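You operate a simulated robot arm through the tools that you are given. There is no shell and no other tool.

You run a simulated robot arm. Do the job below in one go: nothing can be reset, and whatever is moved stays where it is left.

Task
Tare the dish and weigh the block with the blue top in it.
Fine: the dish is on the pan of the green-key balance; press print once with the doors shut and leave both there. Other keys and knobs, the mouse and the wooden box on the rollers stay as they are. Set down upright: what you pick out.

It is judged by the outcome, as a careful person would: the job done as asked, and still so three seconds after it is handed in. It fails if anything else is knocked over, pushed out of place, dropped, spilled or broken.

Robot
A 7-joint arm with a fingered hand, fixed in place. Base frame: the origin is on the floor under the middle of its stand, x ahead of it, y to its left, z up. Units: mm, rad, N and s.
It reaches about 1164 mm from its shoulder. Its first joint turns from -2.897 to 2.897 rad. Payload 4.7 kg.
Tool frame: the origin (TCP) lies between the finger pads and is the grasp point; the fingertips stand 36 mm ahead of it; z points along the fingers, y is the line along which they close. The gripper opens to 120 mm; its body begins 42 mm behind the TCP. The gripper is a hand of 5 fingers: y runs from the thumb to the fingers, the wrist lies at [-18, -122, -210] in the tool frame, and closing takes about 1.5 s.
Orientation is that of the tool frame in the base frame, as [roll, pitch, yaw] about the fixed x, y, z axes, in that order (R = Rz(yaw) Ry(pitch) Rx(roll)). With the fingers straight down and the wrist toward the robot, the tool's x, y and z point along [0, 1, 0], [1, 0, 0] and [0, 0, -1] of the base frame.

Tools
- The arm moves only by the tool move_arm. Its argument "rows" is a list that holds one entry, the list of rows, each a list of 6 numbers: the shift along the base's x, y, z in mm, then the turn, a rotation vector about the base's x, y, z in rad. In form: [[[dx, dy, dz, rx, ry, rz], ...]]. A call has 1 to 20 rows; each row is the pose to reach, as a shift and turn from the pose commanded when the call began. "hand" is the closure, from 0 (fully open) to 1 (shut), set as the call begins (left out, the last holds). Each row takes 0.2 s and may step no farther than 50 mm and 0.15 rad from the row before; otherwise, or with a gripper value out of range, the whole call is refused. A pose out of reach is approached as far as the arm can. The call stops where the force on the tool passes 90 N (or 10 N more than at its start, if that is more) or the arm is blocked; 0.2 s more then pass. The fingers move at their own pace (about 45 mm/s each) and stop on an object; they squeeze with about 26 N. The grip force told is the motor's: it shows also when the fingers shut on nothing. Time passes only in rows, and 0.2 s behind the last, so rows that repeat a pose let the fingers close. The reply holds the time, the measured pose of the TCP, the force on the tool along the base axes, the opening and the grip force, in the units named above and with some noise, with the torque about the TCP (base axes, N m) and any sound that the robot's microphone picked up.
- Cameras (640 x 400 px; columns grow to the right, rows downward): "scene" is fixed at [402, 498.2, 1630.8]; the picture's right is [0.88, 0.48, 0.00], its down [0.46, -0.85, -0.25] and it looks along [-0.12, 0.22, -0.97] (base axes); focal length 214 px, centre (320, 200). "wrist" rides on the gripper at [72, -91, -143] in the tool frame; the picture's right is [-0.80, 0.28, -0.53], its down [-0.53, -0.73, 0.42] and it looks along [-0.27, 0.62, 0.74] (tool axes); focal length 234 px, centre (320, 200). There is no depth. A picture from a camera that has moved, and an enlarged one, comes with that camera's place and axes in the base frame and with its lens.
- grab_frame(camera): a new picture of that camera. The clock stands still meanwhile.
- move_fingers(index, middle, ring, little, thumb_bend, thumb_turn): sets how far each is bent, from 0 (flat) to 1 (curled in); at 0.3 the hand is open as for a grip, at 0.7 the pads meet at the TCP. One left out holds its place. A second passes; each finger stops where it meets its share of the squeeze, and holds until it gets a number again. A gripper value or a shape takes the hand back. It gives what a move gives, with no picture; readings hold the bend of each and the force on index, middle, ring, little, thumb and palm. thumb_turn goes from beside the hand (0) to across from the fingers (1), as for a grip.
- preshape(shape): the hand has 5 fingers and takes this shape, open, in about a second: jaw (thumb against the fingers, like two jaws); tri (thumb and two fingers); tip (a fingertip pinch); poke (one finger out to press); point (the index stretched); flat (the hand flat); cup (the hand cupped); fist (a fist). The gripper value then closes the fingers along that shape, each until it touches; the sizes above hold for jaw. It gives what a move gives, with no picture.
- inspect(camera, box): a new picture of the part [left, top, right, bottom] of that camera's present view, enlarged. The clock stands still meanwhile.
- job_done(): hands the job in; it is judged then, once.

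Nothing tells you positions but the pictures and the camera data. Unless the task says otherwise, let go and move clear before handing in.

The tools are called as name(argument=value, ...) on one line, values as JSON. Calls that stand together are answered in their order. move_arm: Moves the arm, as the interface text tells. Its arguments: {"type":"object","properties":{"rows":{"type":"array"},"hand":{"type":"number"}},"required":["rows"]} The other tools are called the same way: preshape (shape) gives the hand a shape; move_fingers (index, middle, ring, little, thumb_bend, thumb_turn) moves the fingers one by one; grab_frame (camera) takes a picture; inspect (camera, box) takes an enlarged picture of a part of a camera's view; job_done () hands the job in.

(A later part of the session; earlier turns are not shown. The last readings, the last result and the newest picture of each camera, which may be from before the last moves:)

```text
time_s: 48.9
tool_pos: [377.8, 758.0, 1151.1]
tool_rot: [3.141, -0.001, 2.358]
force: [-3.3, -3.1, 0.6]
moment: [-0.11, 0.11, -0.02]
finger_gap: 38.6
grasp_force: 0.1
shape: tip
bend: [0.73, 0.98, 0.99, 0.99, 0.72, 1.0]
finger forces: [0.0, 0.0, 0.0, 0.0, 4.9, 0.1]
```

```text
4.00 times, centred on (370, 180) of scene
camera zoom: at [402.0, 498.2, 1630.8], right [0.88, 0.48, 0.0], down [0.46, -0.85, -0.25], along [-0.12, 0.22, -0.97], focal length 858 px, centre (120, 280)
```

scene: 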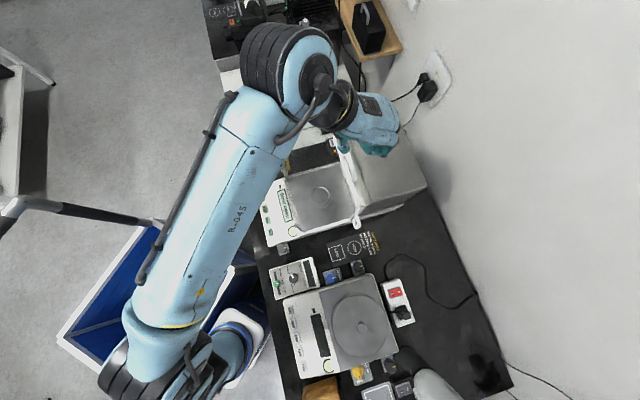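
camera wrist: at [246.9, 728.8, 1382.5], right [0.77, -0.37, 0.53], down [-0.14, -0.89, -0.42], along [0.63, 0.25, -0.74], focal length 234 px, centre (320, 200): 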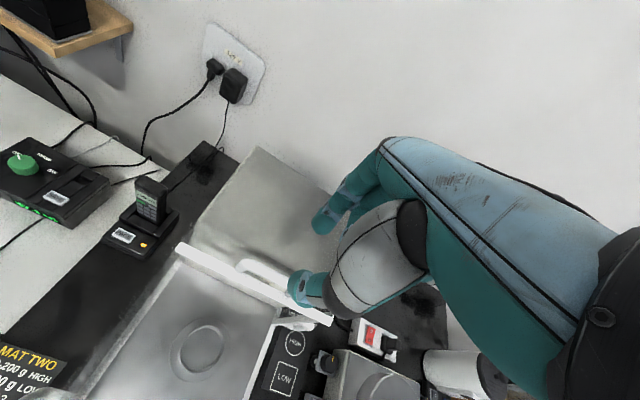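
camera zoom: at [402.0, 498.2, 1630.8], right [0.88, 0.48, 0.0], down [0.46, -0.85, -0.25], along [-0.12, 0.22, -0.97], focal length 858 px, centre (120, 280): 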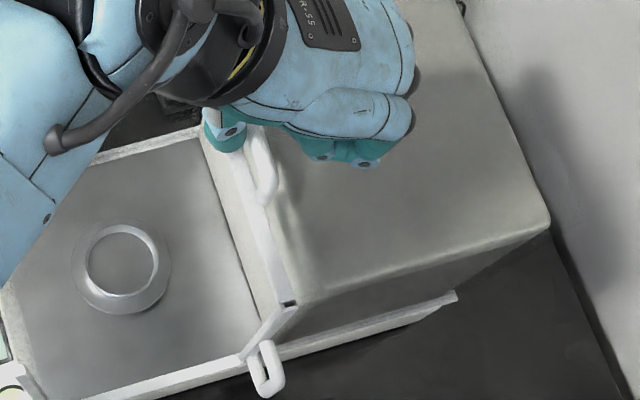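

Both doors are fully back. I back off, lift clear, and swing round toward the blocks with the wrist to the right (the same orientation I'll need inside the chamber).

move_arm(rows=[[[-5, -5, 0, 0, 0, 0], [-7, -7, 30, 0, 0, 0], [-7, -7, 75, 0, 0, 0], [-7, -7, 90, 0, 0, 0], [9, -30, 90, 0, 0, 0.14], [25, -53, 90, 0, 0, 0.28], [41, -76, 90, 0, 0, 0.42], [57, -99, 90, 0, 0, 0.56], [73, -122, 90, 0, 0, 0.7], [89, -145, 90, 0, 0, 0.84], [105, -168, 90, 0, 0, 0.98], [121, -191, 90, 0, 0, 1.12], [137, -214, 90, 0, 0, 1.26], [153, -237, 85, 0, 0, 1.4], [169, -260, 80, 0, 0, 1.54], [182, -270, 75, 0, 0, 1.68]]])

grab_frame(camera="scene")

grab_frame(camera="wrist")

```text
time_s: 52.3
tool_pos: [559.7, 486.6, 1226.5]
tool_rot: [3.141, 0.002, -2.246]
force: [0.5, -0.1, 0.3]
moment: [0.04, -0.06, 0.01]
finger_gap: 36.7
grasp_force: 0.0
shape: tip
bend: [0.73, 0.98, 0.99, 0.99, 0.74, 1.0]
finger forces: [0.0, 0.0, 0.1, 0.0, 0.0, 0.0]
```

```text
taken
```

scene: 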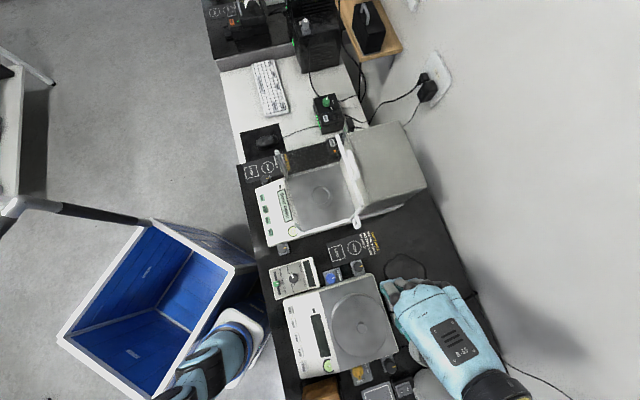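

```text
taken
camera wrist: at [587.3, 373.6, 1369.2], right [0.28, 0.8, 0.53], down [0.9, -0.04, -0.42], along [-0.32, 0.6, -0.74], focal length 234 px, centre (320, 200)
```

wrist: 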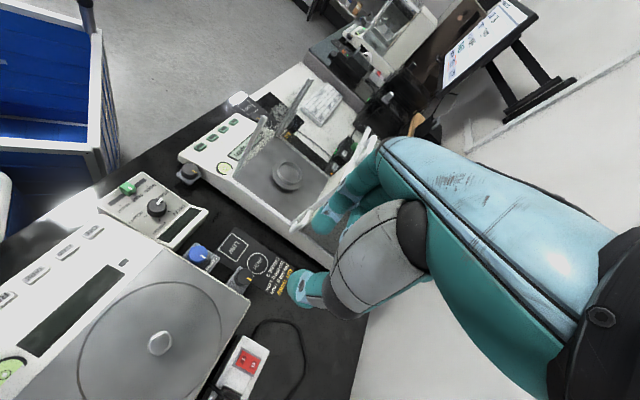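

move_arm(rows=[[[6.1, -36.7, -12.6, 0, 0, 0], [12.2, -73.4, -25.2, 0, 0, 0], [18.3, -110.1, -37.8, 0, 0, 0], [24.4, -146.8, -50.4, 0, 0, 0], [30.5, -183.5, -63, 0, 0, 0], [36.6, -220.2, -75.6, 0, 0, 0], [42.7, -256.9, -88.2, 0, 0, 0], [48.8, -293.6, -100.8, 0, 0, 0], [54.9, -330.3, -113.4, 0, 0, 0], [61, -367, -126, 0, 0, 0]]])

grab_frame(camera="wrist")

grab_frame(camera="scene")

```text
time_s: 54.5
tool_pos: [621.2, 122.7, 1097.1]
tool_rot: [-3.141, 0.0, -2.245]
force: [0.5, -0.1, -0.7]
moment: [-0.02, -0.03, 0.0]
finger_gap: 36.6
grasp_force: 0.1
shape: tip
bend: [0.73, 0.98, 0.99, 0.99, 0.74, 1.0]
finger forces: [0.0, 0.0, 0.0, 0.0, 0.1, 0.1]
```

```text
taken
camera wrist: at [646.8, 8.4, 1240.3], right [0.28, 0.8, 0.53], down [0.9, -0.04, -0.42], along [-0.32, 0.6, -0.74], focal length 234 px, centre (320, 200)
```

wrist: 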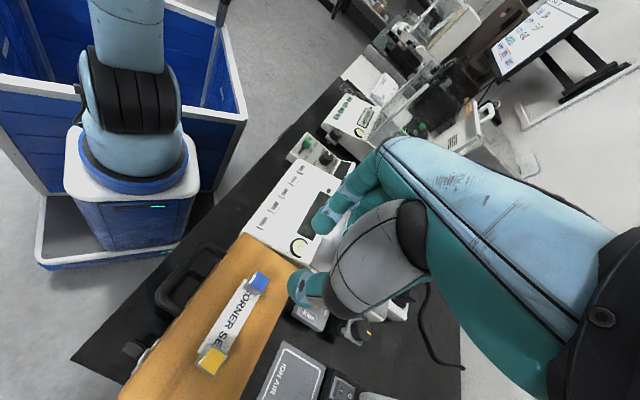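

```text
taken
```

scene: 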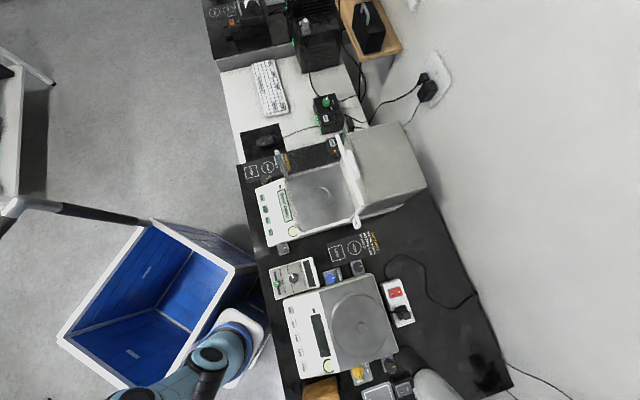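

The pose is reachable and both blocks are in view. I zoom in to fix the blue block's exact position.

inspect(camera="wrist", box=[180, 240, 320, 390])

```text
2.67 times, centred on (250, 315) of wrist
camera zoom: at [646.8, 8.4, 1240.3], right [0.28, 0.8, 0.53], down [0.9, -0.04, -0.42], along [-0.32, 0.6, -0.74], focal length 624 px, centre (507, -107)
```

zoom: 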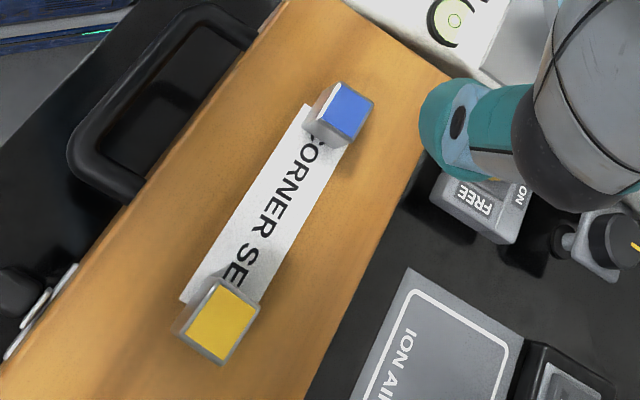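

Blue block estimate: centre (624.5, 119.8), top at z≈936. I open the pinch slightly and descend part-way to check alignment.

move_arm(rows=[[[1, -1, -25, 0, 0, 0], [2, -2, -50, 0, 0, 0], [3.3, -2.9, -75, 0, 0, 0], [3.3, -2.9, -97, 0, 0, 0]]], hand=0.6)

inspect(camera="wrist", box=[220, 160, 400, 340])

```text
time_s: 55.5
tool_pos: [623.0, 117.0, 1001.9]
tool_rot: [-3.141, 0.001, -2.247]
force: [0.5, 0.6, -0.3]
moment: [-0.01, -0.01, 0.01]
finger_gap: 47.6
grasp_force: 0.0
shape: tip
bend: [0.73, 0.98, 0.99, 0.99, 0.73, 1.0]
finger forces: [0.0, 0.0, 0.1, 0.1, 0.1, 0.1]
```

```text
2.22 times, centred on (310, 250) of wrist
camera zoom: at [650.1, 4.5, 1145.1], right [0.28, 0.8, 0.53], down [0.9, -0.04, -0.42], along [-0.32, 0.6, -0.74], focal length 520 px, centre (342, 89)
```

zoom: 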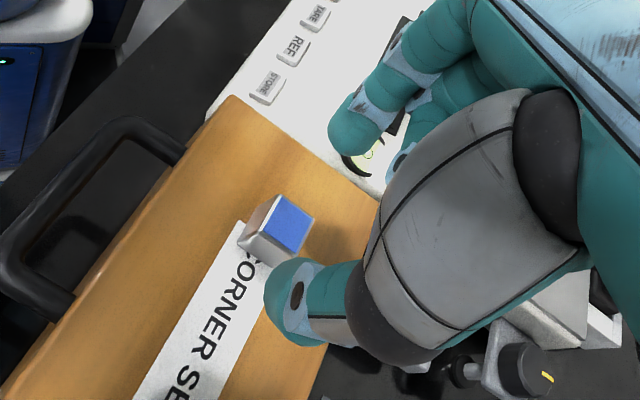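

move_arm(rows=[[[0, 0, 0, 0, 0, 0], [0, 0, 0, 0, 0, 0]]])

inspect(camera="wrist", box=[240, 200, 360, 320])

```text
time_s: 56.1
tool_pos: [623.8, 118.0, 1002.0]
tool_rot: [-3.141, 0.0, -2.246]
force: [0.2, 0.5, 0.2]
moment: [0.01, 0.01, 0.0]
finger_gap: 47.7
grasp_force: 0.0
shape: tip
bend: [0.73, 0.98, 0.99, 0.99, 0.73, 1.0]
finger forces: [0.0, 0.0, 0.0, 0.0, 0.1, 0.0]
```

```text
3.33 times, centred on (300, 260) of wrist
camera zoom: at [650.2, 4.6, 1145.2], right [0.28, 0.8, 0.53], down [0.9, -0.04, -0.42], along [-0.32, 0.6, -0.74], focal length 781 px, centre (387, 0)
```

zoom: 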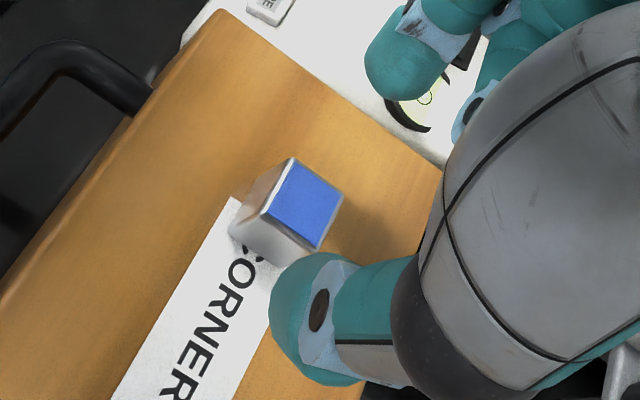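

The block is a ~20 mm cube, aligned with the bench axes within about a degree; centre (625, 120), top ≈ 937.5. I align the hand to it and lower to grip height (tips around the upper half of the cube, clear of the lid).

move_arm(rows=[[[1.4, 2.3, 0, 0, 0, -0.1], [1.4, 2.3, -12, 0, 0, -0.1], [1.4, 2.3, -24, 0, 0, -0.1], [1.4, 2.3, -36, 0, 0, -0.1], [1.4, 2.3, -41, 0, 0, -0.1]]])

inspect(camera="wrist", box=[240, 180, 380, 320])

```text
time_s: 57.3
tool_pos: [626.2, 120.4, 962.4]
tool_rot: [-3.142, 0.002, -2.345]
force: [-0.3, 0.0, -0.3]
moment: [0.01, 0.01, -0.01]
finger_gap: 47.7
grasp_force: 0.1
shape: tip
bend: [0.73, 0.98, 0.99, 0.99, 0.73, 1.0]
finger forces: [0.0, 0.0, 0.1, 0.0, 0.0, 0.1]
```

```text
2.86 times, centred on (310, 250) of wrist
camera zoom: at [641.8, 5.2, 1104.7], right [0.36, 0.77, 0.53], down [0.9, -0.13, -0.42], along [-0.26, 0.62, -0.74], focal length 669 px, centre (349, 57)
```

zoom: 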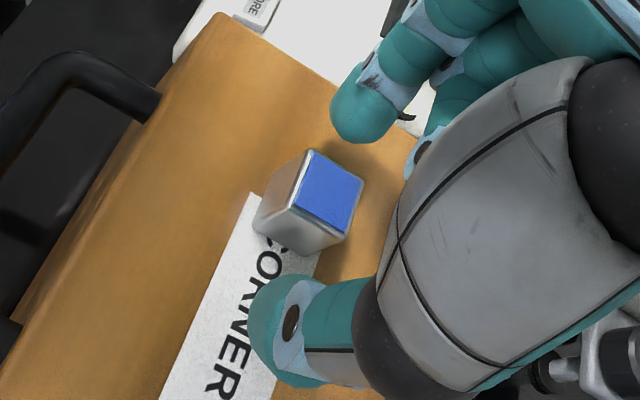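

The thumb tip hangs slightly lower than the index tip, so before gripping I rise and close to the cube's width in free air to see exactly where both tips end up.

move_arm(rows=[[[0, 0, 20, 0, 0, 0], [0, 0, 50, 0, 0, 0], [0, 0, 70, 0, 0, 0]]])

move_arm(rows=[[[0, 0, 0, 0, 0, 0], [0, 0, 0, 0, 0, 0], [0, 0, 0, 0, 0, 0], [0, 0, 0, 0, 0, 0], [0, 0, 0, 0, 0, 0]]], hand=0.83)

inspect(camera="wrist", box=[240, 180, 380, 320])

```text
time_s: 58.1
tool_pos: [626.0, 122.8, 1031.7]
tool_rot: [3.141, -0.002, -2.345]
force: [-0.3, 0.6, -1.2]
moment: [0.05, 0.03, -0.01]
finger_gap: 47.7
grasp_force: 0.2
shape: tip
bend: [0.73, 0.98, 0.99, 0.99, 0.73, 1.0]
finger forces: [0.0, 0.0, 0.1, 0.1, 0.0, 0.1]
```

```text
time_s: 59.3
tool_pos: [626.1, 120.7, 1031.4]
tool_rot: [3.141, 0.0, -2.345]
force: [-0.6, -0.6, 0.3]
moment: [-0.01, 0.01, -0.02]
finger_gap: 20.7
grasp_force: 0.1
shape: tip
bend: [0.72, 0.98, 0.99, 0.99, 0.74, 1.0]
finger forces: [0.0, 0.0, 0.0, 0.1, 0.0, 0.0]
```

```text
2.86 times, centred on (310, 250) of wrist
camera zoom: at [641.2, 6.2, 1174.5], right [0.36, 0.77, 0.53], down [0.9, -0.13, -0.42], along [-0.26, 0.62, -0.74], focal length 669 px, centre (349, 57)
```

zoom: 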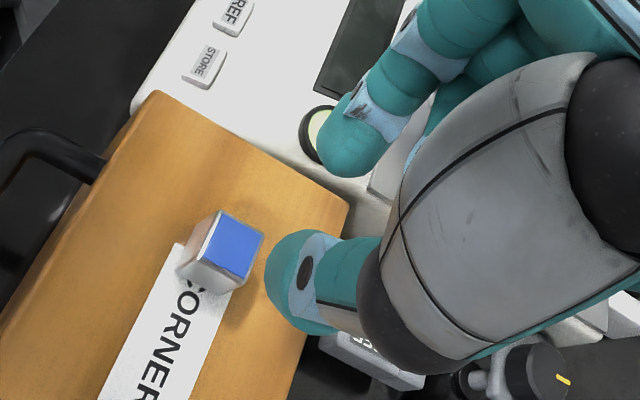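

inspect(camera="wrist", box=[275, 190, 365, 300])

inspect(camera="scene", box=[300, 340, 440, 400])

```text
3.64 times, centred on (320, 245) of wrist
camera zoom: at [641.2, 6.2, 1174.5], right [0.36, 0.77, 0.53], down [0.9, -0.13, -0.42], along [-0.26, 0.62, -0.74], focal length 852 px, centre (320, 36)
```

zoom: 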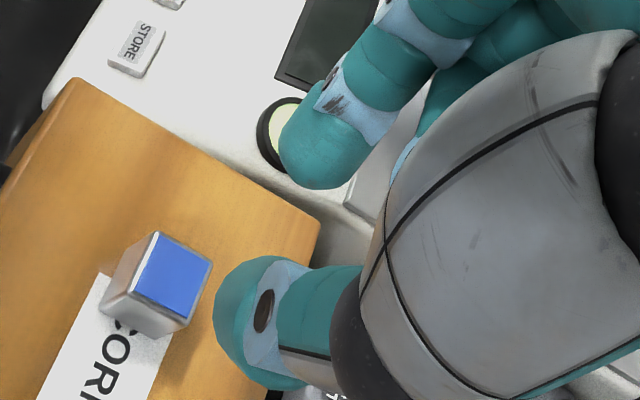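

```text
4.57 times, centred on (370, 370) of scene
camera zoom: at [402.0, 498.2, 1630.8], right [0.88, 0.48, 0.0], down [0.46, -0.85, -0.25], along [-0.12, 0.22, -0.97], focal length 980 px, centre (91, -577)
```

zoom: 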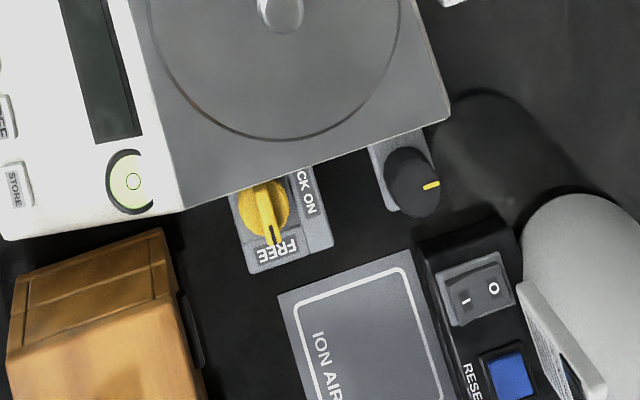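

Index and thumb tips are fairly thick (≈ 22–26 mm), so I need the dish's real size before choosing how high to grip. I zoom the scene camera on the now-open chamber.

inspect(camera="scene", box=[300, 170, 345, 215])

inspect(camera="scene", box=[270, 140, 380, 240])

```text
8.89 times, centred on (322, 192) of scene
camera zoom: at [402.0, 498.2, 1630.8], right [0.88, 0.48, 0.0], down [0.46, -0.85, -0.25], along [-0.12, 0.22, -0.97], focal length 1906 px, centre (298, 267)
```

zoom: 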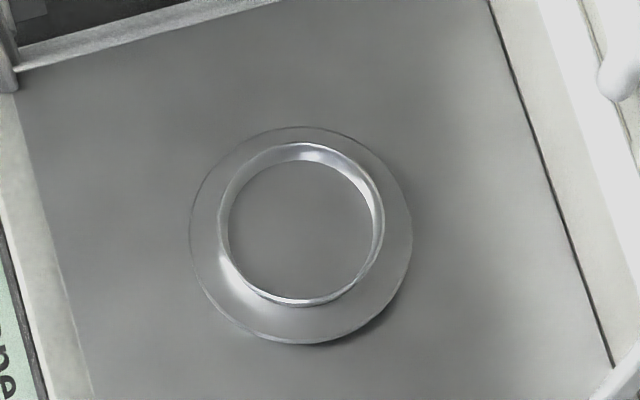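

```text
4.00 times, centred on (325, 190) of scene
camera zoom: at [402.0, 498.2, 1630.8], right [0.88, 0.48, 0.0], down [0.46, -0.85, -0.25], along [-0.12, 0.22, -0.97], focal length 858 px, centre (300, 240)
```

zoom: 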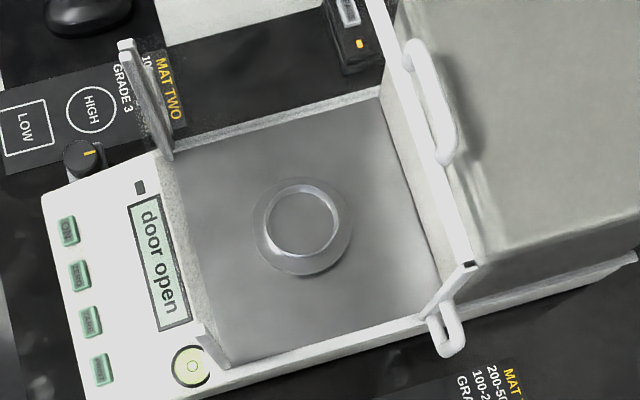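

The dish is shallow: floor about 9 mm below the rim, rim about 64 mm inside, so a 20 mm block will stand ~10 mm proud – good. I suspect the thumb tip reaches lower than the index; I'll test this by opening and touching down gently beside the block.

move_arm(rows=[[[0, 0, 0, 0, 0, 0], [0, 0, -20, 0, 0, 0], [0, 0, -45, 0, 0, 0], [0, 0, -60, 0, 0, 0], [0, 0, -66, 0, 0, 0], [0, 0, -68, 0, 0, 0]]], hand=0.6)

move_arm(rows=[[[0, 0, -1, 0, 0, 0], [0, 0, -2, 0, 0, 0]]])

```text
time_s: 60.7
tool_pos: [626.2, 120.6, 964.3]
tool_rot: [3.141, 0.001, -2.345]
force: [0.3, 0.0, 0.0]
moment: [-0.04, 0.0, 0.01]
finger_gap: 47.5
grasp_force: 0.1
shape: tip
bend: [0.73, 0.98, 0.99, 0.99, 0.73, 1.0]
finger forces: [0.1, 0.0, 0.0, 0.1, 0.1, 0.1]
```

```text
time_s: 61.3
tool_pos: [626.1, 121.3, 962.4]
tool_rot: [-3.141, 0.0, -2.346]
force: [0.1, 0.7, -0.1]
moment: [-0.01, -0.01, 0.0]
finger_gap: 47.5
grasp_force: 0.0
shape: tip
bend: [0.73, 0.98, 0.99, 0.99, 0.73, 1.0]
finger forces: [0.0, 0.1, 0.1, 0.0, 0.0, 0.0]
```

move_arm(rows=[[[0, 0, -1, 0, 0, 0], [0, 0, -2, 0, 0, 0]]])

inspect(camera="wrist", box=[270, 190, 360, 300])

```text
time_s: 61.9
tool_pos: [626.9, 119.6, 960.1]
tool_rot: [-3.141, 0.001, -2.345]
force: [-0.6, -0.7, 0.4]
moment: [-0.02, -0.01, 0.01]
finger_gap: 48.0
grasp_force: 0.1
shape: tip
bend: [0.73, 0.98, 0.99, 0.99, 0.73, 1.0]
finger forces: [0.1, 0.1, 0.1, 0.0, 0.0, 0.1]
```

```text
3.64 times, centred on (315, 245) of wrist
camera zoom: at [641.2, 4.9, 1102.9], right [0.36, 0.77, 0.53], down [0.9, -0.13, -0.42], along [-0.26, 0.62, -0.74], focal length 852 px, centre (338, 36)
```

zoom: 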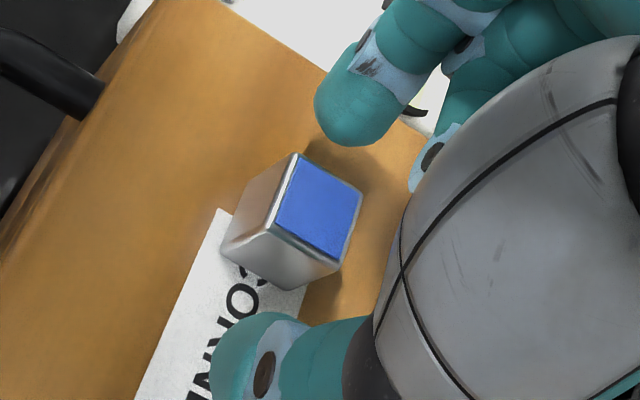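

move_arm(rows=[[[0, 0, -1, 0, 0, 0], [0, 0, -2, 0, 0, 0]]])

move_arm(rows=[[[0, 0, -1, 0, 0, 0], [0, 0, -2, 0, 0, 0]]])

```text
time_s: 62.5
tool_pos: [626.7, 119.2, 957.8]
tool_rot: [3.141, 0.0, -2.347]
force: [-0.4, -0.6, 0.9]
moment: [0.0, -0.03, 0.03]
finger_gap: 47.5
grasp_force: 0.1
shape: tip
bend: [0.73, 0.98, 0.99, 0.99, 0.73, 1.0]
finger forces: [0.0, 0.0, 0.1, 0.0, 0.1, 0.1]
```

```text
time_s: 63.1
tool_pos: [625.6, 121.4, 955.0]
tool_rot: [-3.141, 0.0, -2.346]
force: [0.7, 0.5, -0.3]
moment: [0.01, -0.02, 0.0]
finger_gap: 47.8
grasp_force: 0.1
shape: tip
bend: [0.73, 0.98, 0.99, 0.99, 0.73, 1.0]
finger forces: [0.1, 0.1, 0.0, 0.0, 0.0, 0.0]
```

No contact even at this height, so thumb and index tips are about level. Before gripping I want a true side profile of the pinch to be sure it fits the dish, so I lift away and show the hand sideways to the scene camera.

move_arm(rows=[[[0, 0, 30, 0, 0, 0], [0, 0, 70, 0, 0, 0], [0, 0, 110, 0, 0, 0], [-15, 8, 130, 0, 0, -0.146], [-30, 16, 140, 0, 0, -0.292], [-45, 24, 145, 0, 0, -0.438], [-60, 32, 145, 0, 0, -0.584], [-75, 40, 145, 0, 0, -0.73], [-90, 50, 145, 0, 0, -0.876], [-105, 60, 145, 0, 0, -1.022], [-120, 70, 145, 0, 0, -1.168], [-130, 80, 145, 0, 0, -1.314], [-140, 90, 145, 0, 0, -1.46], [-150, 100, 145, 0, 0, -1.606], [-160, 110, 145, 0, 0, -1.752], [-170, 120, 145, 0, 0, -1.898], [-175, 130, 145, 0, 0, -2.044], [-175, 140, 145, 0, 0, -2.19]]], hand=0.83)

grab_frame(camera="scene")

```text
time_s: 66.9
tool_pos: [452.8, 260.4, 1102.3]
tool_rot: [3.141, 0.0, 1.745]
force: [0.2, -0.3, -0.2]
moment: [0.04, 0.02, -0.01]
finger_gap: 20.6
grasp_force: 0.1
shape: tip
bend: [0.72, 0.98, 0.99, 0.99, 0.74, 1.0]
finger forces: [0.0, 0.0, 0.0, 0.0, 0.0, 0.0]
```

```text
taken
```

scene: 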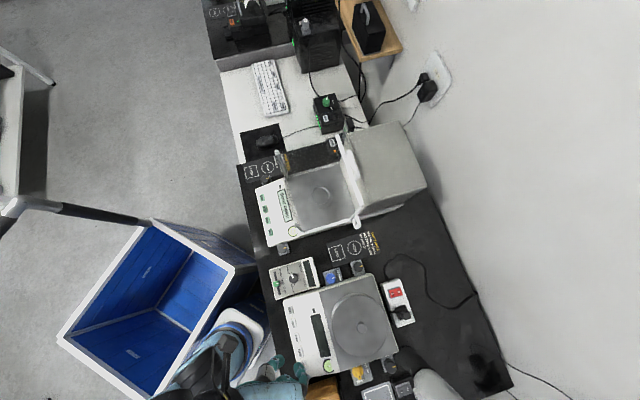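

move_arm(rows=[[[0, 25, 10, 0.0, 0.0, 0], [0, 50, 20, 0.138, 0.025, 0], [0, 75, 30, 0.276, 0.05, 0], [0, 90, 40, 0.413, 0.075, 0], [0, 90, 45, 0.551, 0.1, 0], [0, 90, 50, 0.689, 0.125, 0]]])

grab_frame(camera="scene")

inspect(camera="scene", box=[260, 280, 360, 380])

```text
time_s: 68.3
tool_pos: [451.0, 349.2, 1150.3]
tool_rot: [-3.137, -0.703, 1.746]
force: [-0.2, 0.5, -0.2]
moment: [0.03, -0.02, 0.02]
finger_gap: 20.6
grasp_force: 0.0
shape: tip
bend: [0.72, 0.98, 0.99, 0.99, 0.74, 1.0]
finger forces: [0.0, 0.0, 0.1, 0.0, 0.0, 0.0]
```

```text
taken
```

scene: 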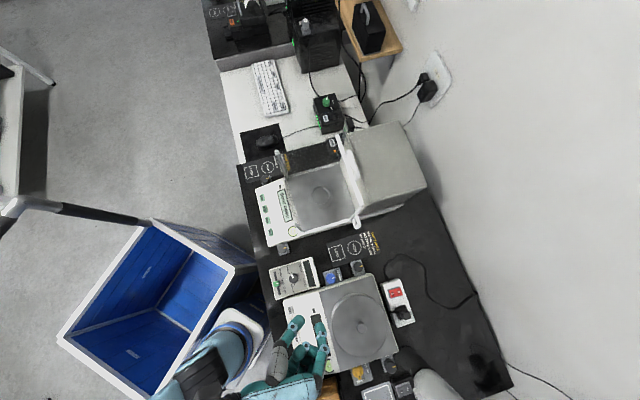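

```text
4.00 times, centred on (310, 330) of scene
camera zoom: at [402.0, 498.2, 1630.8], right [0.88, 0.48, 0.0], down [0.46, -0.85, -0.25], along [-0.12, 0.22, -0.97], focal length 858 px, centre (360, -320)
```

zoom: 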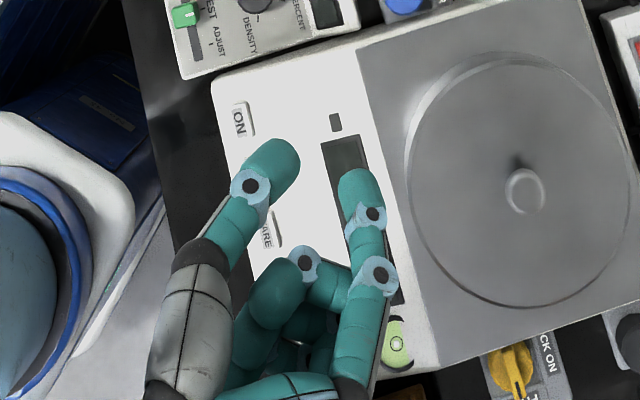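

move_arm(rows=[[[0, 0, 5, 0.138, 0.025, 0], [0, 0, 10, 0.276, 0.05, 0], [0, 0, 15, 0.413, 0.075, 0], [0, 0, 20, 0.551, 0.1, 0], [0, 0, 20, 0.64, 0.116, 0]]])

inspect(camera="scene", box=[260, 280, 360, 380])

```text
time_s: 69.5
tool_pos: [452.2, 350.2, 1171.3]
tool_rot: [-3.125, -1.352, 1.733]
force: [0.2, -0.3, 0.2]
moment: [0.0, 0.04, 0.02]
finger_gap: 20.8
grasp_force: 0.1
shape: tip
bend: [0.72, 0.98, 0.99, 0.99, 0.74, 1.0]
finger forces: [0.0, 0.0, 0.1, 0.0, 0.1, 0.1]
```

```text
4.00 times, centred on (310, 330) of scene
camera zoom: at [402.0, 498.2, 1630.8], right [0.88, 0.48, 0.0], down [0.46, -0.85, -0.25], along [-0.12, 0.22, -0.97], focal length 858 px, centre (360, -320)
```

zoom: 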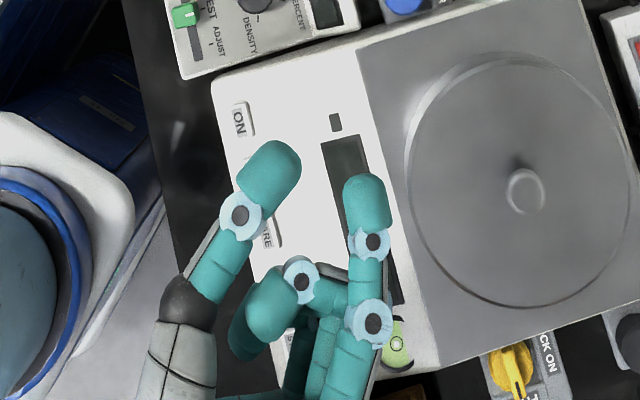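

The side profile shows the tips are level (index contact ≈ 27 mm, thumb ≈ 30 mm ahead of TCP, ~22 mm thick), so gripping the cube within its top ~4 mm will fit the dish. I turn the hand back upright and return above the block.

move_arm(rows=[[[0, -9, -4, -0.1329, -0.0241, 0], [0, -18, -8, -0.2658, -0.0482, 0], [0, -27, -12, -0.3987, -0.0723, 0], [0, -36, -16, -0.5316, -0.0964, 0], [0, -45, -20, -0.6645, -0.1205, 0], [0, -54, -24, -0.7974, -0.1446, 0], [0, -63, -28, -0.9303, -0.1687, 0], [0, -72, -32, -1.0632, -0.1928, 0], [0, -81, -36, -1.1961, -0.2169, 0], [0, -90, -40, -1.329, -0.241, 0]]])

move_arm(rows=[[[5, -10, 0, 0, 0, 0.146], [15, -20, 0, 0, 0, 0.292], [25, -30, 0, 0, 0, 0.438], [35, -40, 0, 0, 0, 0.584], [45, -50, 0, 0, 0, 0.73], [57, -60, 0, 0, 0, 0.876], [70, -70, 0, 0, 0, 1.022], [83, -80, 0, 0, 0, 1.168], [96, -90, 0, 0, 0, 1.314], [109, -100, 0, 0, 0, 1.46], [122, -110, 0, 0, 0, 1.606], [135, -118, 0, 0, 0, 1.752], [148, -126, 0, 0, 0, 1.898], [161, -134, 0, 0, 0, 2.044], [173, -140, 0, 0, 0, 2.19]]])

inspect(camera="wrist", box=[180, 180, 380, 380])

```text
time_s: 71.7
tool_pos: [450.9, 259.1, 1130.3]
tool_rot: [-3.141, 0.002, 1.746]
force: [-0.6, -0.1, -0.1]
moment: [-0.01, -0.01, -0.01]
finger_gap: 20.5
grasp_force: 0.1
shape: tip
bend: [0.72, 0.98, 0.99, 0.99, 0.74, 1.0]
finger forces: [0.0, 0.0, 0.1, 0.0, 0.0, 0.0]
```

```text
time_s: 74.9
tool_pos: [624.2, 120.6, 1132.2]
tool_rot: [3.14, 0.001, -2.343]
force: [-0.5, 0.2, 1.1]
moment: [0.03, -0.04, -0.01]
finger_gap: 20.7
grasp_force: 0.1
shape: tip
bend: [0.72, 0.98, 0.99, 0.99, 0.74, 1.0]
finger forces: [0.0, 0.0, 0.0, 0.1, 0.0, 0.0]
```

```text
2.00 times, centred on (280, 280) of wrist
camera zoom: at [639.5, 4.5, 1274.4], right [0.36, 0.77, 0.53], down [0.9, -0.13, -0.42], along [-0.26, 0.62, -0.74], focal length 468 px, centre (400, 40)
```

zoom: 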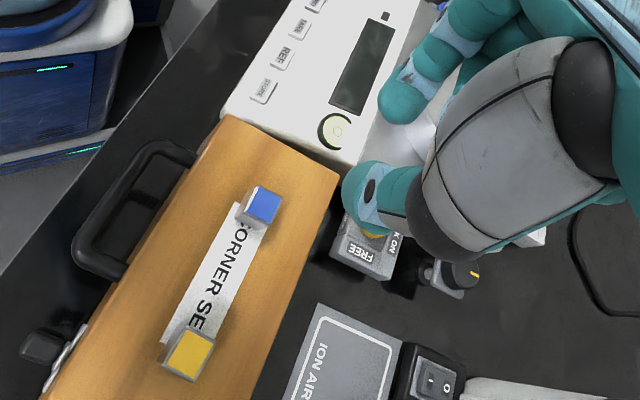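

move_arm(rows=[[[0.8, -0.6, -40, 0, 0, -0.01], [0.8, -0.6, -80, 0, 0, -0.01], [0.8, -0.6, -120, 0, 0, -0.01], [0.8, -0.6, -150, 0, 0, -0.01], [0.8, -0.6, -165, 0, 0, -0.01], [0.8, -0.6, -170, 0, 0, -0.01], [0.8, -0.6, -170, 0, 0, -0.01]]], hand=0.6)

inspect(camera="wrist", box=[270, 190, 360, 300])

```text
time_s: 76.5
tool_pos: [623.7, 117.6, 960.8]
tool_rot: [3.141, 0.0, -2.355]
force: [-1.0, 0.1, -0.2]
moment: [0.01, 0.01, -0.01]
finger_gap: 47.8
grasp_force: 0.0
shape: tip
bend: [0.73, 0.98, 0.99, 0.99, 0.73, 1.0]
finger forces: [0.1, 0.0, 0.0, 0.1, 0.0, 0.1]
```

```text
3.64 times, centred on (315, 245) of wrist
camera zoom: at [639.2, 2.9, 1104.0], right [0.37, 0.77, 0.53], down [0.89, -0.14, -0.42], along [-0.25, 0.63, -0.74], focal length 852 px, centre (338, 36)
```

zoom: 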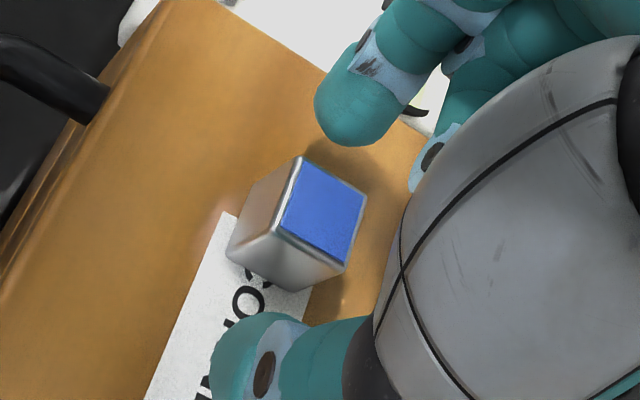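

The block is centred between the tips (within ~1 mm). I nudge and close on it.

move_arm(rows=[[[-0.7, 0.7, 0, 0, 0, 0], [-0.7, 0.7, 0, 0, 0, 0], [-0.7, 0.7, 0, 0, 0, 0], [-0.7, 0.7, 0, 0, 0, 0]]], hand=0.79)

inspect(camera="wrist", box=[270, 190, 360, 300])

```text
time_s: 77.5
tool_pos: [623.1, 120.3, 961.5]
tool_rot: [-3.141, 0.0, -2.359]
force: [0.4, -0.5, 0.5]
moment: [0.04, -0.01, 0.04]
finger_gap: 25.6
grasp_force: 0.0
shape: tip
bend: [0.73, 0.98, 0.99, 0.99, 0.74, 1.0]
finger forces: [0.0, 0.1, 0.0, 0.1, 0.1, 0.1]
```

```text
3.64 times, centred on (315, 245) of wrist
camera zoom: at [638.4, 3.9, 1104.1], right [0.37, 0.77, 0.53], down [0.89, -0.14, -0.42], along [-0.25, 0.63, -0.74], focal length 852 px, centre (338, 36)
```

zoom: 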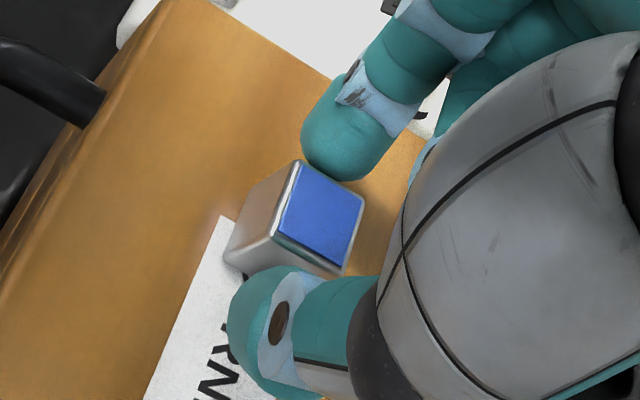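

move_arm(rows=[[[0, 0, 0, 0, 0, 0], [0, 0, 0, 0, 0, 0], [0, 0, 0, 0, 0, 0], [0, 0, 0, 0, 0, 0], [0, 0, 0, 0, 0, 0]]], hand=1.0)

inspect(camera="wrist", box=[270, 190, 360, 300])

```text
time_s: 78.7
tool_pos: [625.1, 119.1, 961.4]
tool_rot: [3.142, -0.001, -2.355]
force: [0.7, 0.1, -0.2]
moment: [0.01, 0.0, 0.03]
finger_gap: 16.6
grasp_force: 26.1
shape: tip
bend: [0.72, 1.0, 1.0, 1.0, 0.74, 1.0]
finger forces: [23.3, 0.0, 0.0, 0.1, 23.3, 0.1]
```

```text
3.64 times, centred on (315, 245) of wrist
camera zoom: at [638.4, 3.9, 1104.1], right [0.37, 0.77, 0.53], down [0.89, -0.14, -0.42], along [-0.25, 0.63, -0.74], focal length 852 px, centre (338, 36)
```

zoom: 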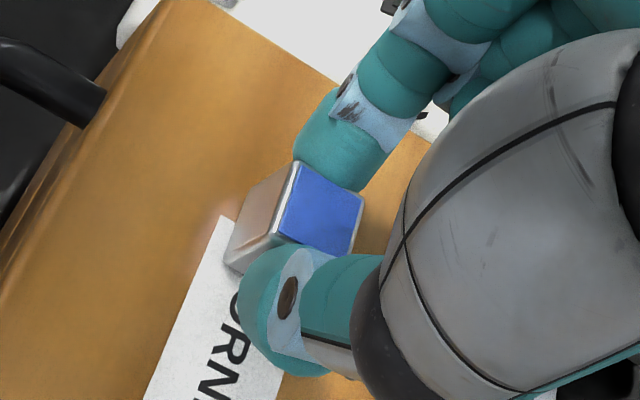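

Firm grip (23 N on index and thumb). I lift slowly and check that the block comes up straight.

move_arm(rows=[[[0, 0, 2, 0, 0, 0], [0, 0, 5, 0, 0, 0], [0, 0, 12, 0, 0, 0], [0, 0, 25, 0, 0, 0], [0, 0, 40, 0, 0, 0]]])

inspect(camera="wrist", box=[240, 180, 380, 320])

```text
time_s: 79.9
tool_pos: [624.4, 119.5, 1000.5]
tool_rot: [3.141, -0.001, -2.357]
force: [-0.2, -0.5, -0.5]
moment: [0.01, 0.01, 0.02]
finger_gap: 16.5
grasp_force: 26.1
shape: tip
bend: [0.72, 1.0, 1.0, 1.0, 0.74, 1.0]
finger forces: [23.2, 0.0, 0.0, 0.0, 23.3, 0.1]
```

```text
2.86 times, centred on (310, 250) of wrist
camera zoom: at [638.8, 4.0, 1143.2], right [0.37, 0.77, 0.53], down [0.89, -0.14, -0.42], along [-0.25, 0.63, -0.74], focal length 669 px, centre (349, 57)
```

zoom: 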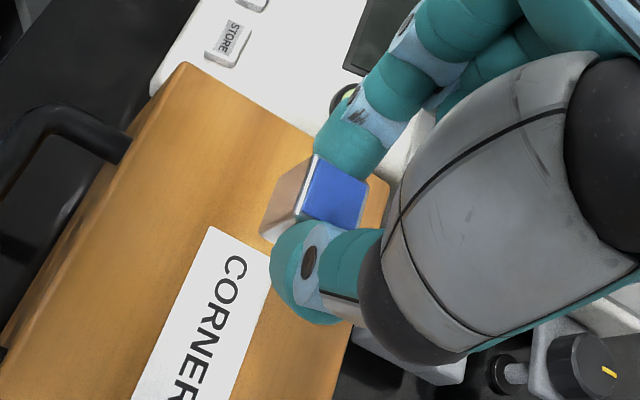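

The block hangs straight in the pinch. I carry it up and over the second balance toward the chamber, moving gently.

move_arm(rows=[[[0, 0, 35, 0, 0, 0], [0, 0, 70, 0, 0, 0], [0, 0, 105, 0, 0, 0], [0, 0, 140, 0, 0, 0], [0, 0, 175, 0, 0, 0], [-5, 25, 200, 0, 0, 0], [-10, 55, 215, 0, 0, 0], [-15, 85, 220, 0, 0, 0], [-20, 115, 220, 0, 0, 0], [-25, 145, 220, 0, 0, 0], [-30, 175, 220, 0, 0, 0.01], [-35, 205, 220, 0, 0, 0.02], [-40, 235, 220, 0, 0, 0.03], [-45, 265, 220, 0, 0, 0.04], [-50, 295, 220, 0, 0, 0.05], [-55, 325, 220, 0, 0, 0.06], [-60, 350, 220, 0, 0, 0.07], [-64, 368, 220, 0, 0, 0.085]]])

grab_frame(camera="wrist")

grab_frame(camera="scene")

```text
time_s: 83.7
tool_pos: [559.5, 487.5, 1222.5]
tool_rot: [-3.141, 0.002, -2.271]
force: [0.5, -0.1, -0.2]
moment: [0.03, 0.01, 0.01]
finger_gap: 16.6
grasp_force: 26.6
shape: tip
bend: [0.72, 1.0, 1.0, 1.0, 0.74, 1.0]
finger forces: [23.3, 0.0, 0.1, 0.0, 23.3, 0.1]
```

```text
taken
camera wrist: at [584.0, 374.5, 1364.5], right [0.3, 0.79, 0.53], down [0.9, -0.07, -0.42], along [-0.3, 0.6, -0.74], focal length 234 px, centre (320, 200)
```

wrist: 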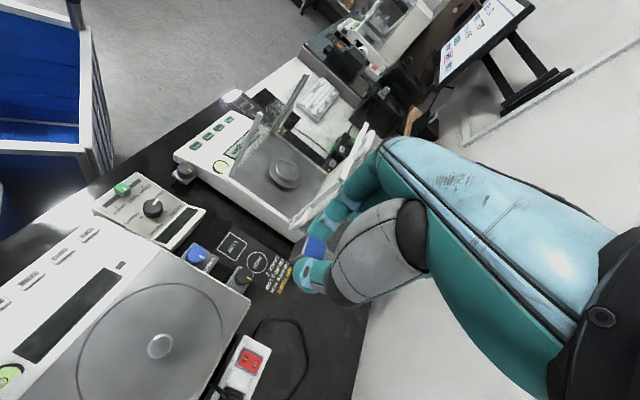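

```text
taken
```

scene: 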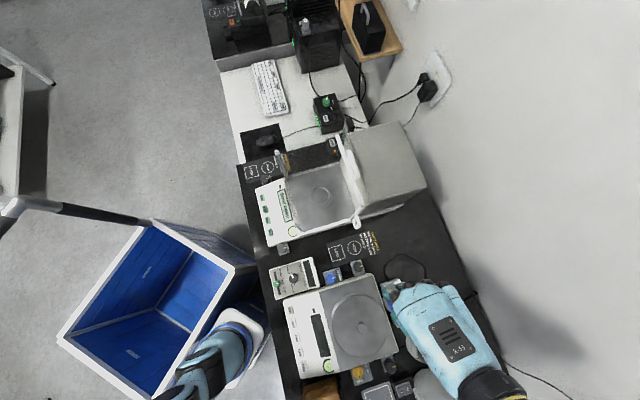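

move_arm(rows=[[[-26.4, 19.06, 0, 0, 0, 0], [-52.8, 38.1, 0, 0, 0, 0], [-79.2, 57.2, 0, 0, 0, 0], [-105.6, 76.2, 0, 0, 0, 0], [-132, 95.3, 0, 0, 0, 0], [-158.4, 114.4, 0, 0, 0, 0], [-184.8, 133.4, 0, 0, 0, 0], [-211.2, 152.5, 0, 0, 0, 0], [-237.6, 171.5, 0, 0, 0, 0], [-264, 190.6, 0, 0, 0, 0]]])

grab_frame(wrist="wrist", camera="wrist")

inspect(camera="scene", box=[265, 120, 405, 260])

```text
time_s: 85.9
tool_pos: [295.5, 678.2, 1220.2]
tool_rot: [-3.141, 0.002, -2.272]
force: [0.6, -0.3, -0.3]
moment: [-0.01, 0.04, -0.02]
finger_gap: 16.8
grasp_force: 25.8
shape: tip
bend: [0.72, 1.0, 1.0, 1.0, 0.74, 1.0]
finger forces: [23.4, 0.0, 0.1, 0.1, 23.3, 0.0]
```

```text
taken
camera wrist: at [319.3, 564.3, 1364.4], right [0.31, 0.79, 0.53], down [0.9, -0.07, -0.42], along [-0.3, 0.6, -0.74], focal length 234 px, centre (320, 200)
```

wrist: 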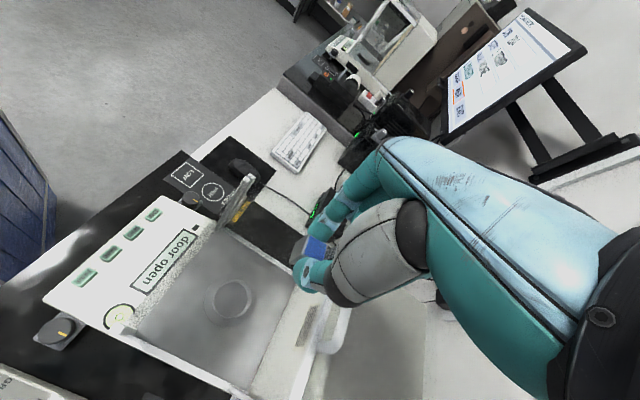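

```text
2.86 times, centred on (335, 190) of scene
camera zoom: at [402.0, 498.2, 1630.8], right [0.88, 0.48, 0.0], down [0.46, -0.85, -0.25], along [-0.12, 0.22, -0.97], focal length 613 px, centre (277, 229)
```

zoom: 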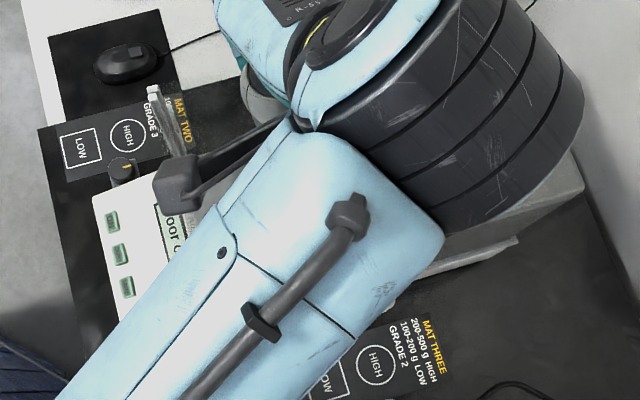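

The block is above the chamber; the dish projects where expected. I descend in small stages, checking clearances.

move_arm(rows=[[[0, 0, -18, 0, 0, 0], [0, 0, -36, 0, 0, 0], [0, 0, -54, 0, 0, 0], [0, 0, -72, 0, 0, 0], [0, 0, -90, 0, 0, 0], [0, 0, -108, 0, 0, 0]]])

grab_frame(camera="wrist")

inspect(camera="scene", box=[245, 120, 405, 260])

```text
time_s: 87.3
tool_pos: [297.6, 678.2, 1113.2]
tool_rot: [3.141, 0.0, -2.272]
force: [0.7, -0.8, -1.0]
moment: [-0.01, 0.02, -0.04]
finger_gap: 16.5
grasp_force: 25.8
shape: tip
bend: [0.72, 1.0, 1.0, 1.0, 0.74, 1.0]
finger forces: [23.2, 0.0, 0.0, 0.1, 23.3, 0.1]
```

```text
taken
camera wrist: at [320.9, 564.1, 1255.4], right [0.3, 0.79, 0.53], down [0.9, -0.07, -0.42], along [-0.3, 0.6, -0.74], focal length 234 px, centre (320, 200)
```

wrist: 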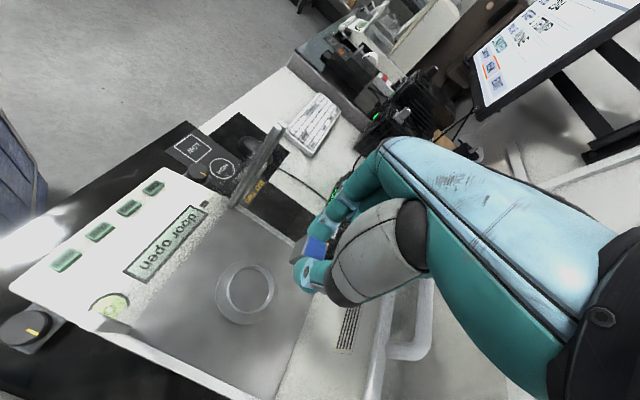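

```text
2.86 times, centred on (325, 190) of scene
camera zoom: at [402.0, 498.2, 1630.8], right [0.88, 0.48, 0.0], down [0.46, -0.85, -0.25], along [-0.12, 0.22, -0.97], focal length 613 px, centre (306, 229)
```

zoom: 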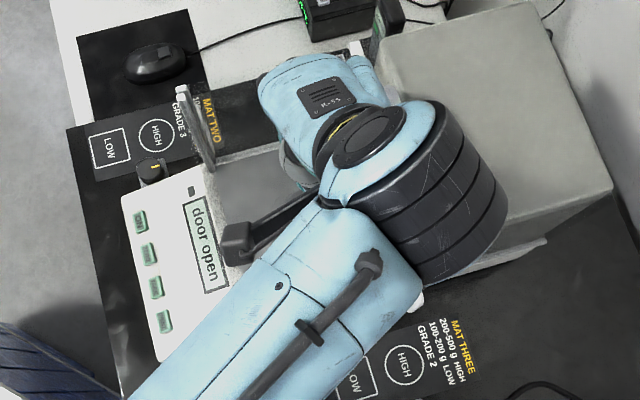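

move_arm(rows=[[[-1, 0, -12, 0, 0, 0], [-2, 0, -24, 0, 0, 0], [-2, 0, -36, 0, 0, 0], [-2, 0, -48, 0, 0, 0], [-2, 0, -60, 0, 0, 0], [-2, 0, -72, 0, 0, 0]]])

grab_frame(camera="wrist")

inspect(camera="scene", box=[265, 130, 405, 250])

```text
time_s: 88.7
tool_pos: [294.3, 678.2, 1039.8]
tool_rot: [-3.141, 0.002, -2.271]
force: [-0.6, -0.3, -0.9]
moment: [-0.01, -0.01, 0.01]
finger_gap: 16.7
grasp_force: 26.0
shape: tip
bend: [0.72, 1.0, 1.0, 1.0, 0.74, 1.0]
finger forces: [23.3, 0.1, 0.1, 0.0, 23.3, 0.0]
```

```text
taken
camera wrist: at [318.0, 564.6, 1183.5], right [0.3, 0.79, 0.53], down [0.9, -0.07, -0.42], along [-0.3, 0.6, -0.74], focal length 234 px, centre (320, 200)
```

wrist: 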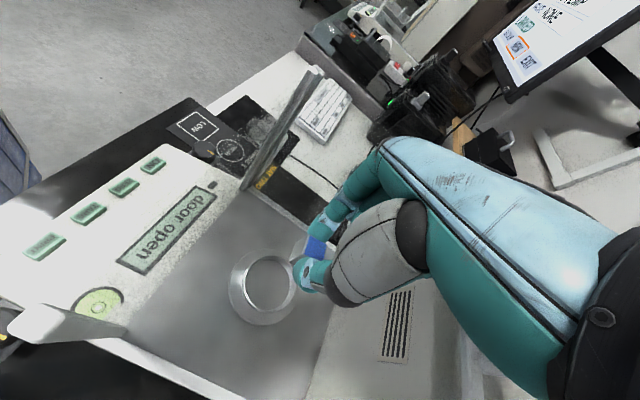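

```text
3.33 times, centred on (335, 190) of scene
camera zoom: at [402.0, 498.2, 1630.8], right [0.88, 0.48, 0.0], down [0.46, -0.85, -0.25], along [-0.12, 0.22, -0.97], focal length 715 px, centre (270, 233)
```

zoom: 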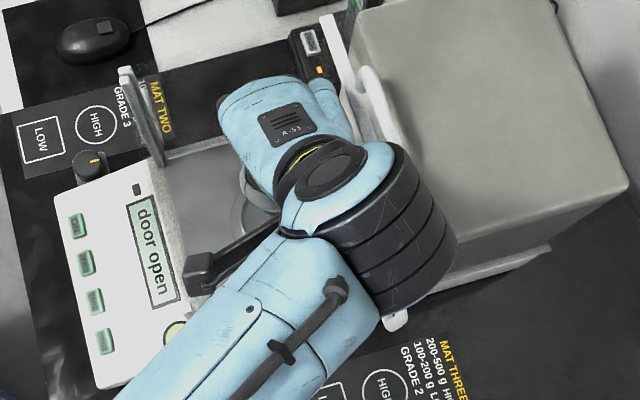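

inspect(camera="wrist", box=[210, 190, 360, 340])

```text
2.67 times, centred on (285, 265) of wrist
camera zoom: at [318.0, 564.6, 1183.5], right [0.3, 0.79, 0.53], down [0.9, -0.07, -0.42], along [-0.3, 0.6, -0.74], focal length 624 px, centre (413, 27)
```

zoom: 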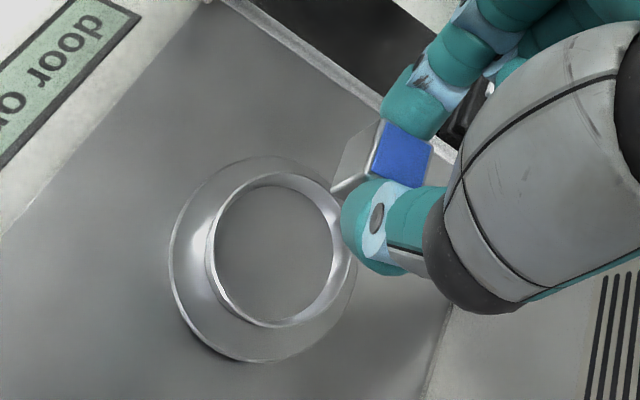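

move_arm(rows=[[[1, 0, -10, 0, 0, 0], [1.2, 0, -20, 0, 0, 0], [1.2, 0, -30, 0, 0, 0], [1.2, 0, -40, 0, 0, 0], [1.2, 0, -50, 0, 0, 0]]])

inspect(camera="wrist", box=[200, 170, 360, 330])

inspect(camera="scene", box=[265, 130, 405, 250])

```text
time_s: 89.9
tool_pos: [294.4, 678.1, 990.9]
tool_rot: [-3.141, -0.001, -2.273]
force: [-1.1, -0.5, -1.0]
moment: [-0.01, 0.0, -0.01]
finger_gap: 16.4
grasp_force: 26.1
shape: tip
bend: [0.72, 1.0, 1.0, 1.0, 0.74, 1.0]
finger forces: [23.3, 0.1, 0.0, 0.0, 23.3, 0.0]
```

```text
2.50 times, centred on (280, 250) of wrist
camera zoom: at [318.4, 564.8, 1134.2], right [0.3, 0.79, 0.53], down [0.9, -0.07, -0.42], along [-0.3, 0.6, -0.74], focal length 585 px, centre (420, 75)
```

zoom: 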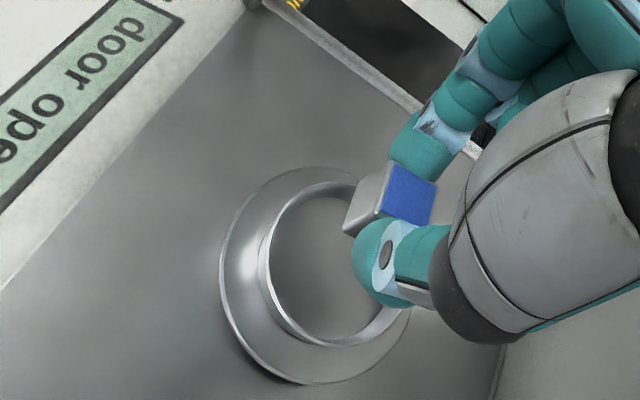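

```text
3.33 times, centred on (335, 190) of scene
camera zoom: at [402.0, 498.2, 1630.8], right [0.88, 0.48, 0.0], down [0.46, -0.85, -0.25], along [-0.12, 0.22, -0.97], focal length 715 px, centre (270, 233)
```

zoom: 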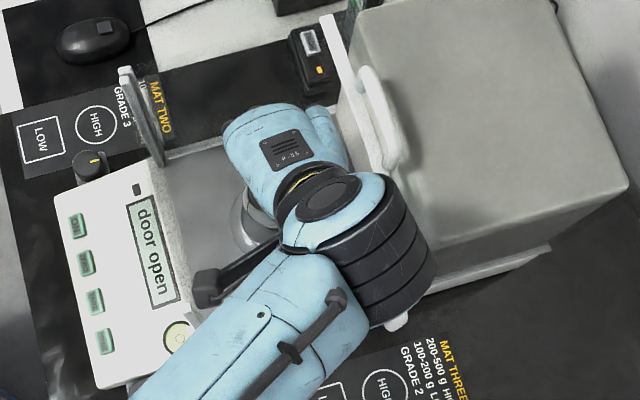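

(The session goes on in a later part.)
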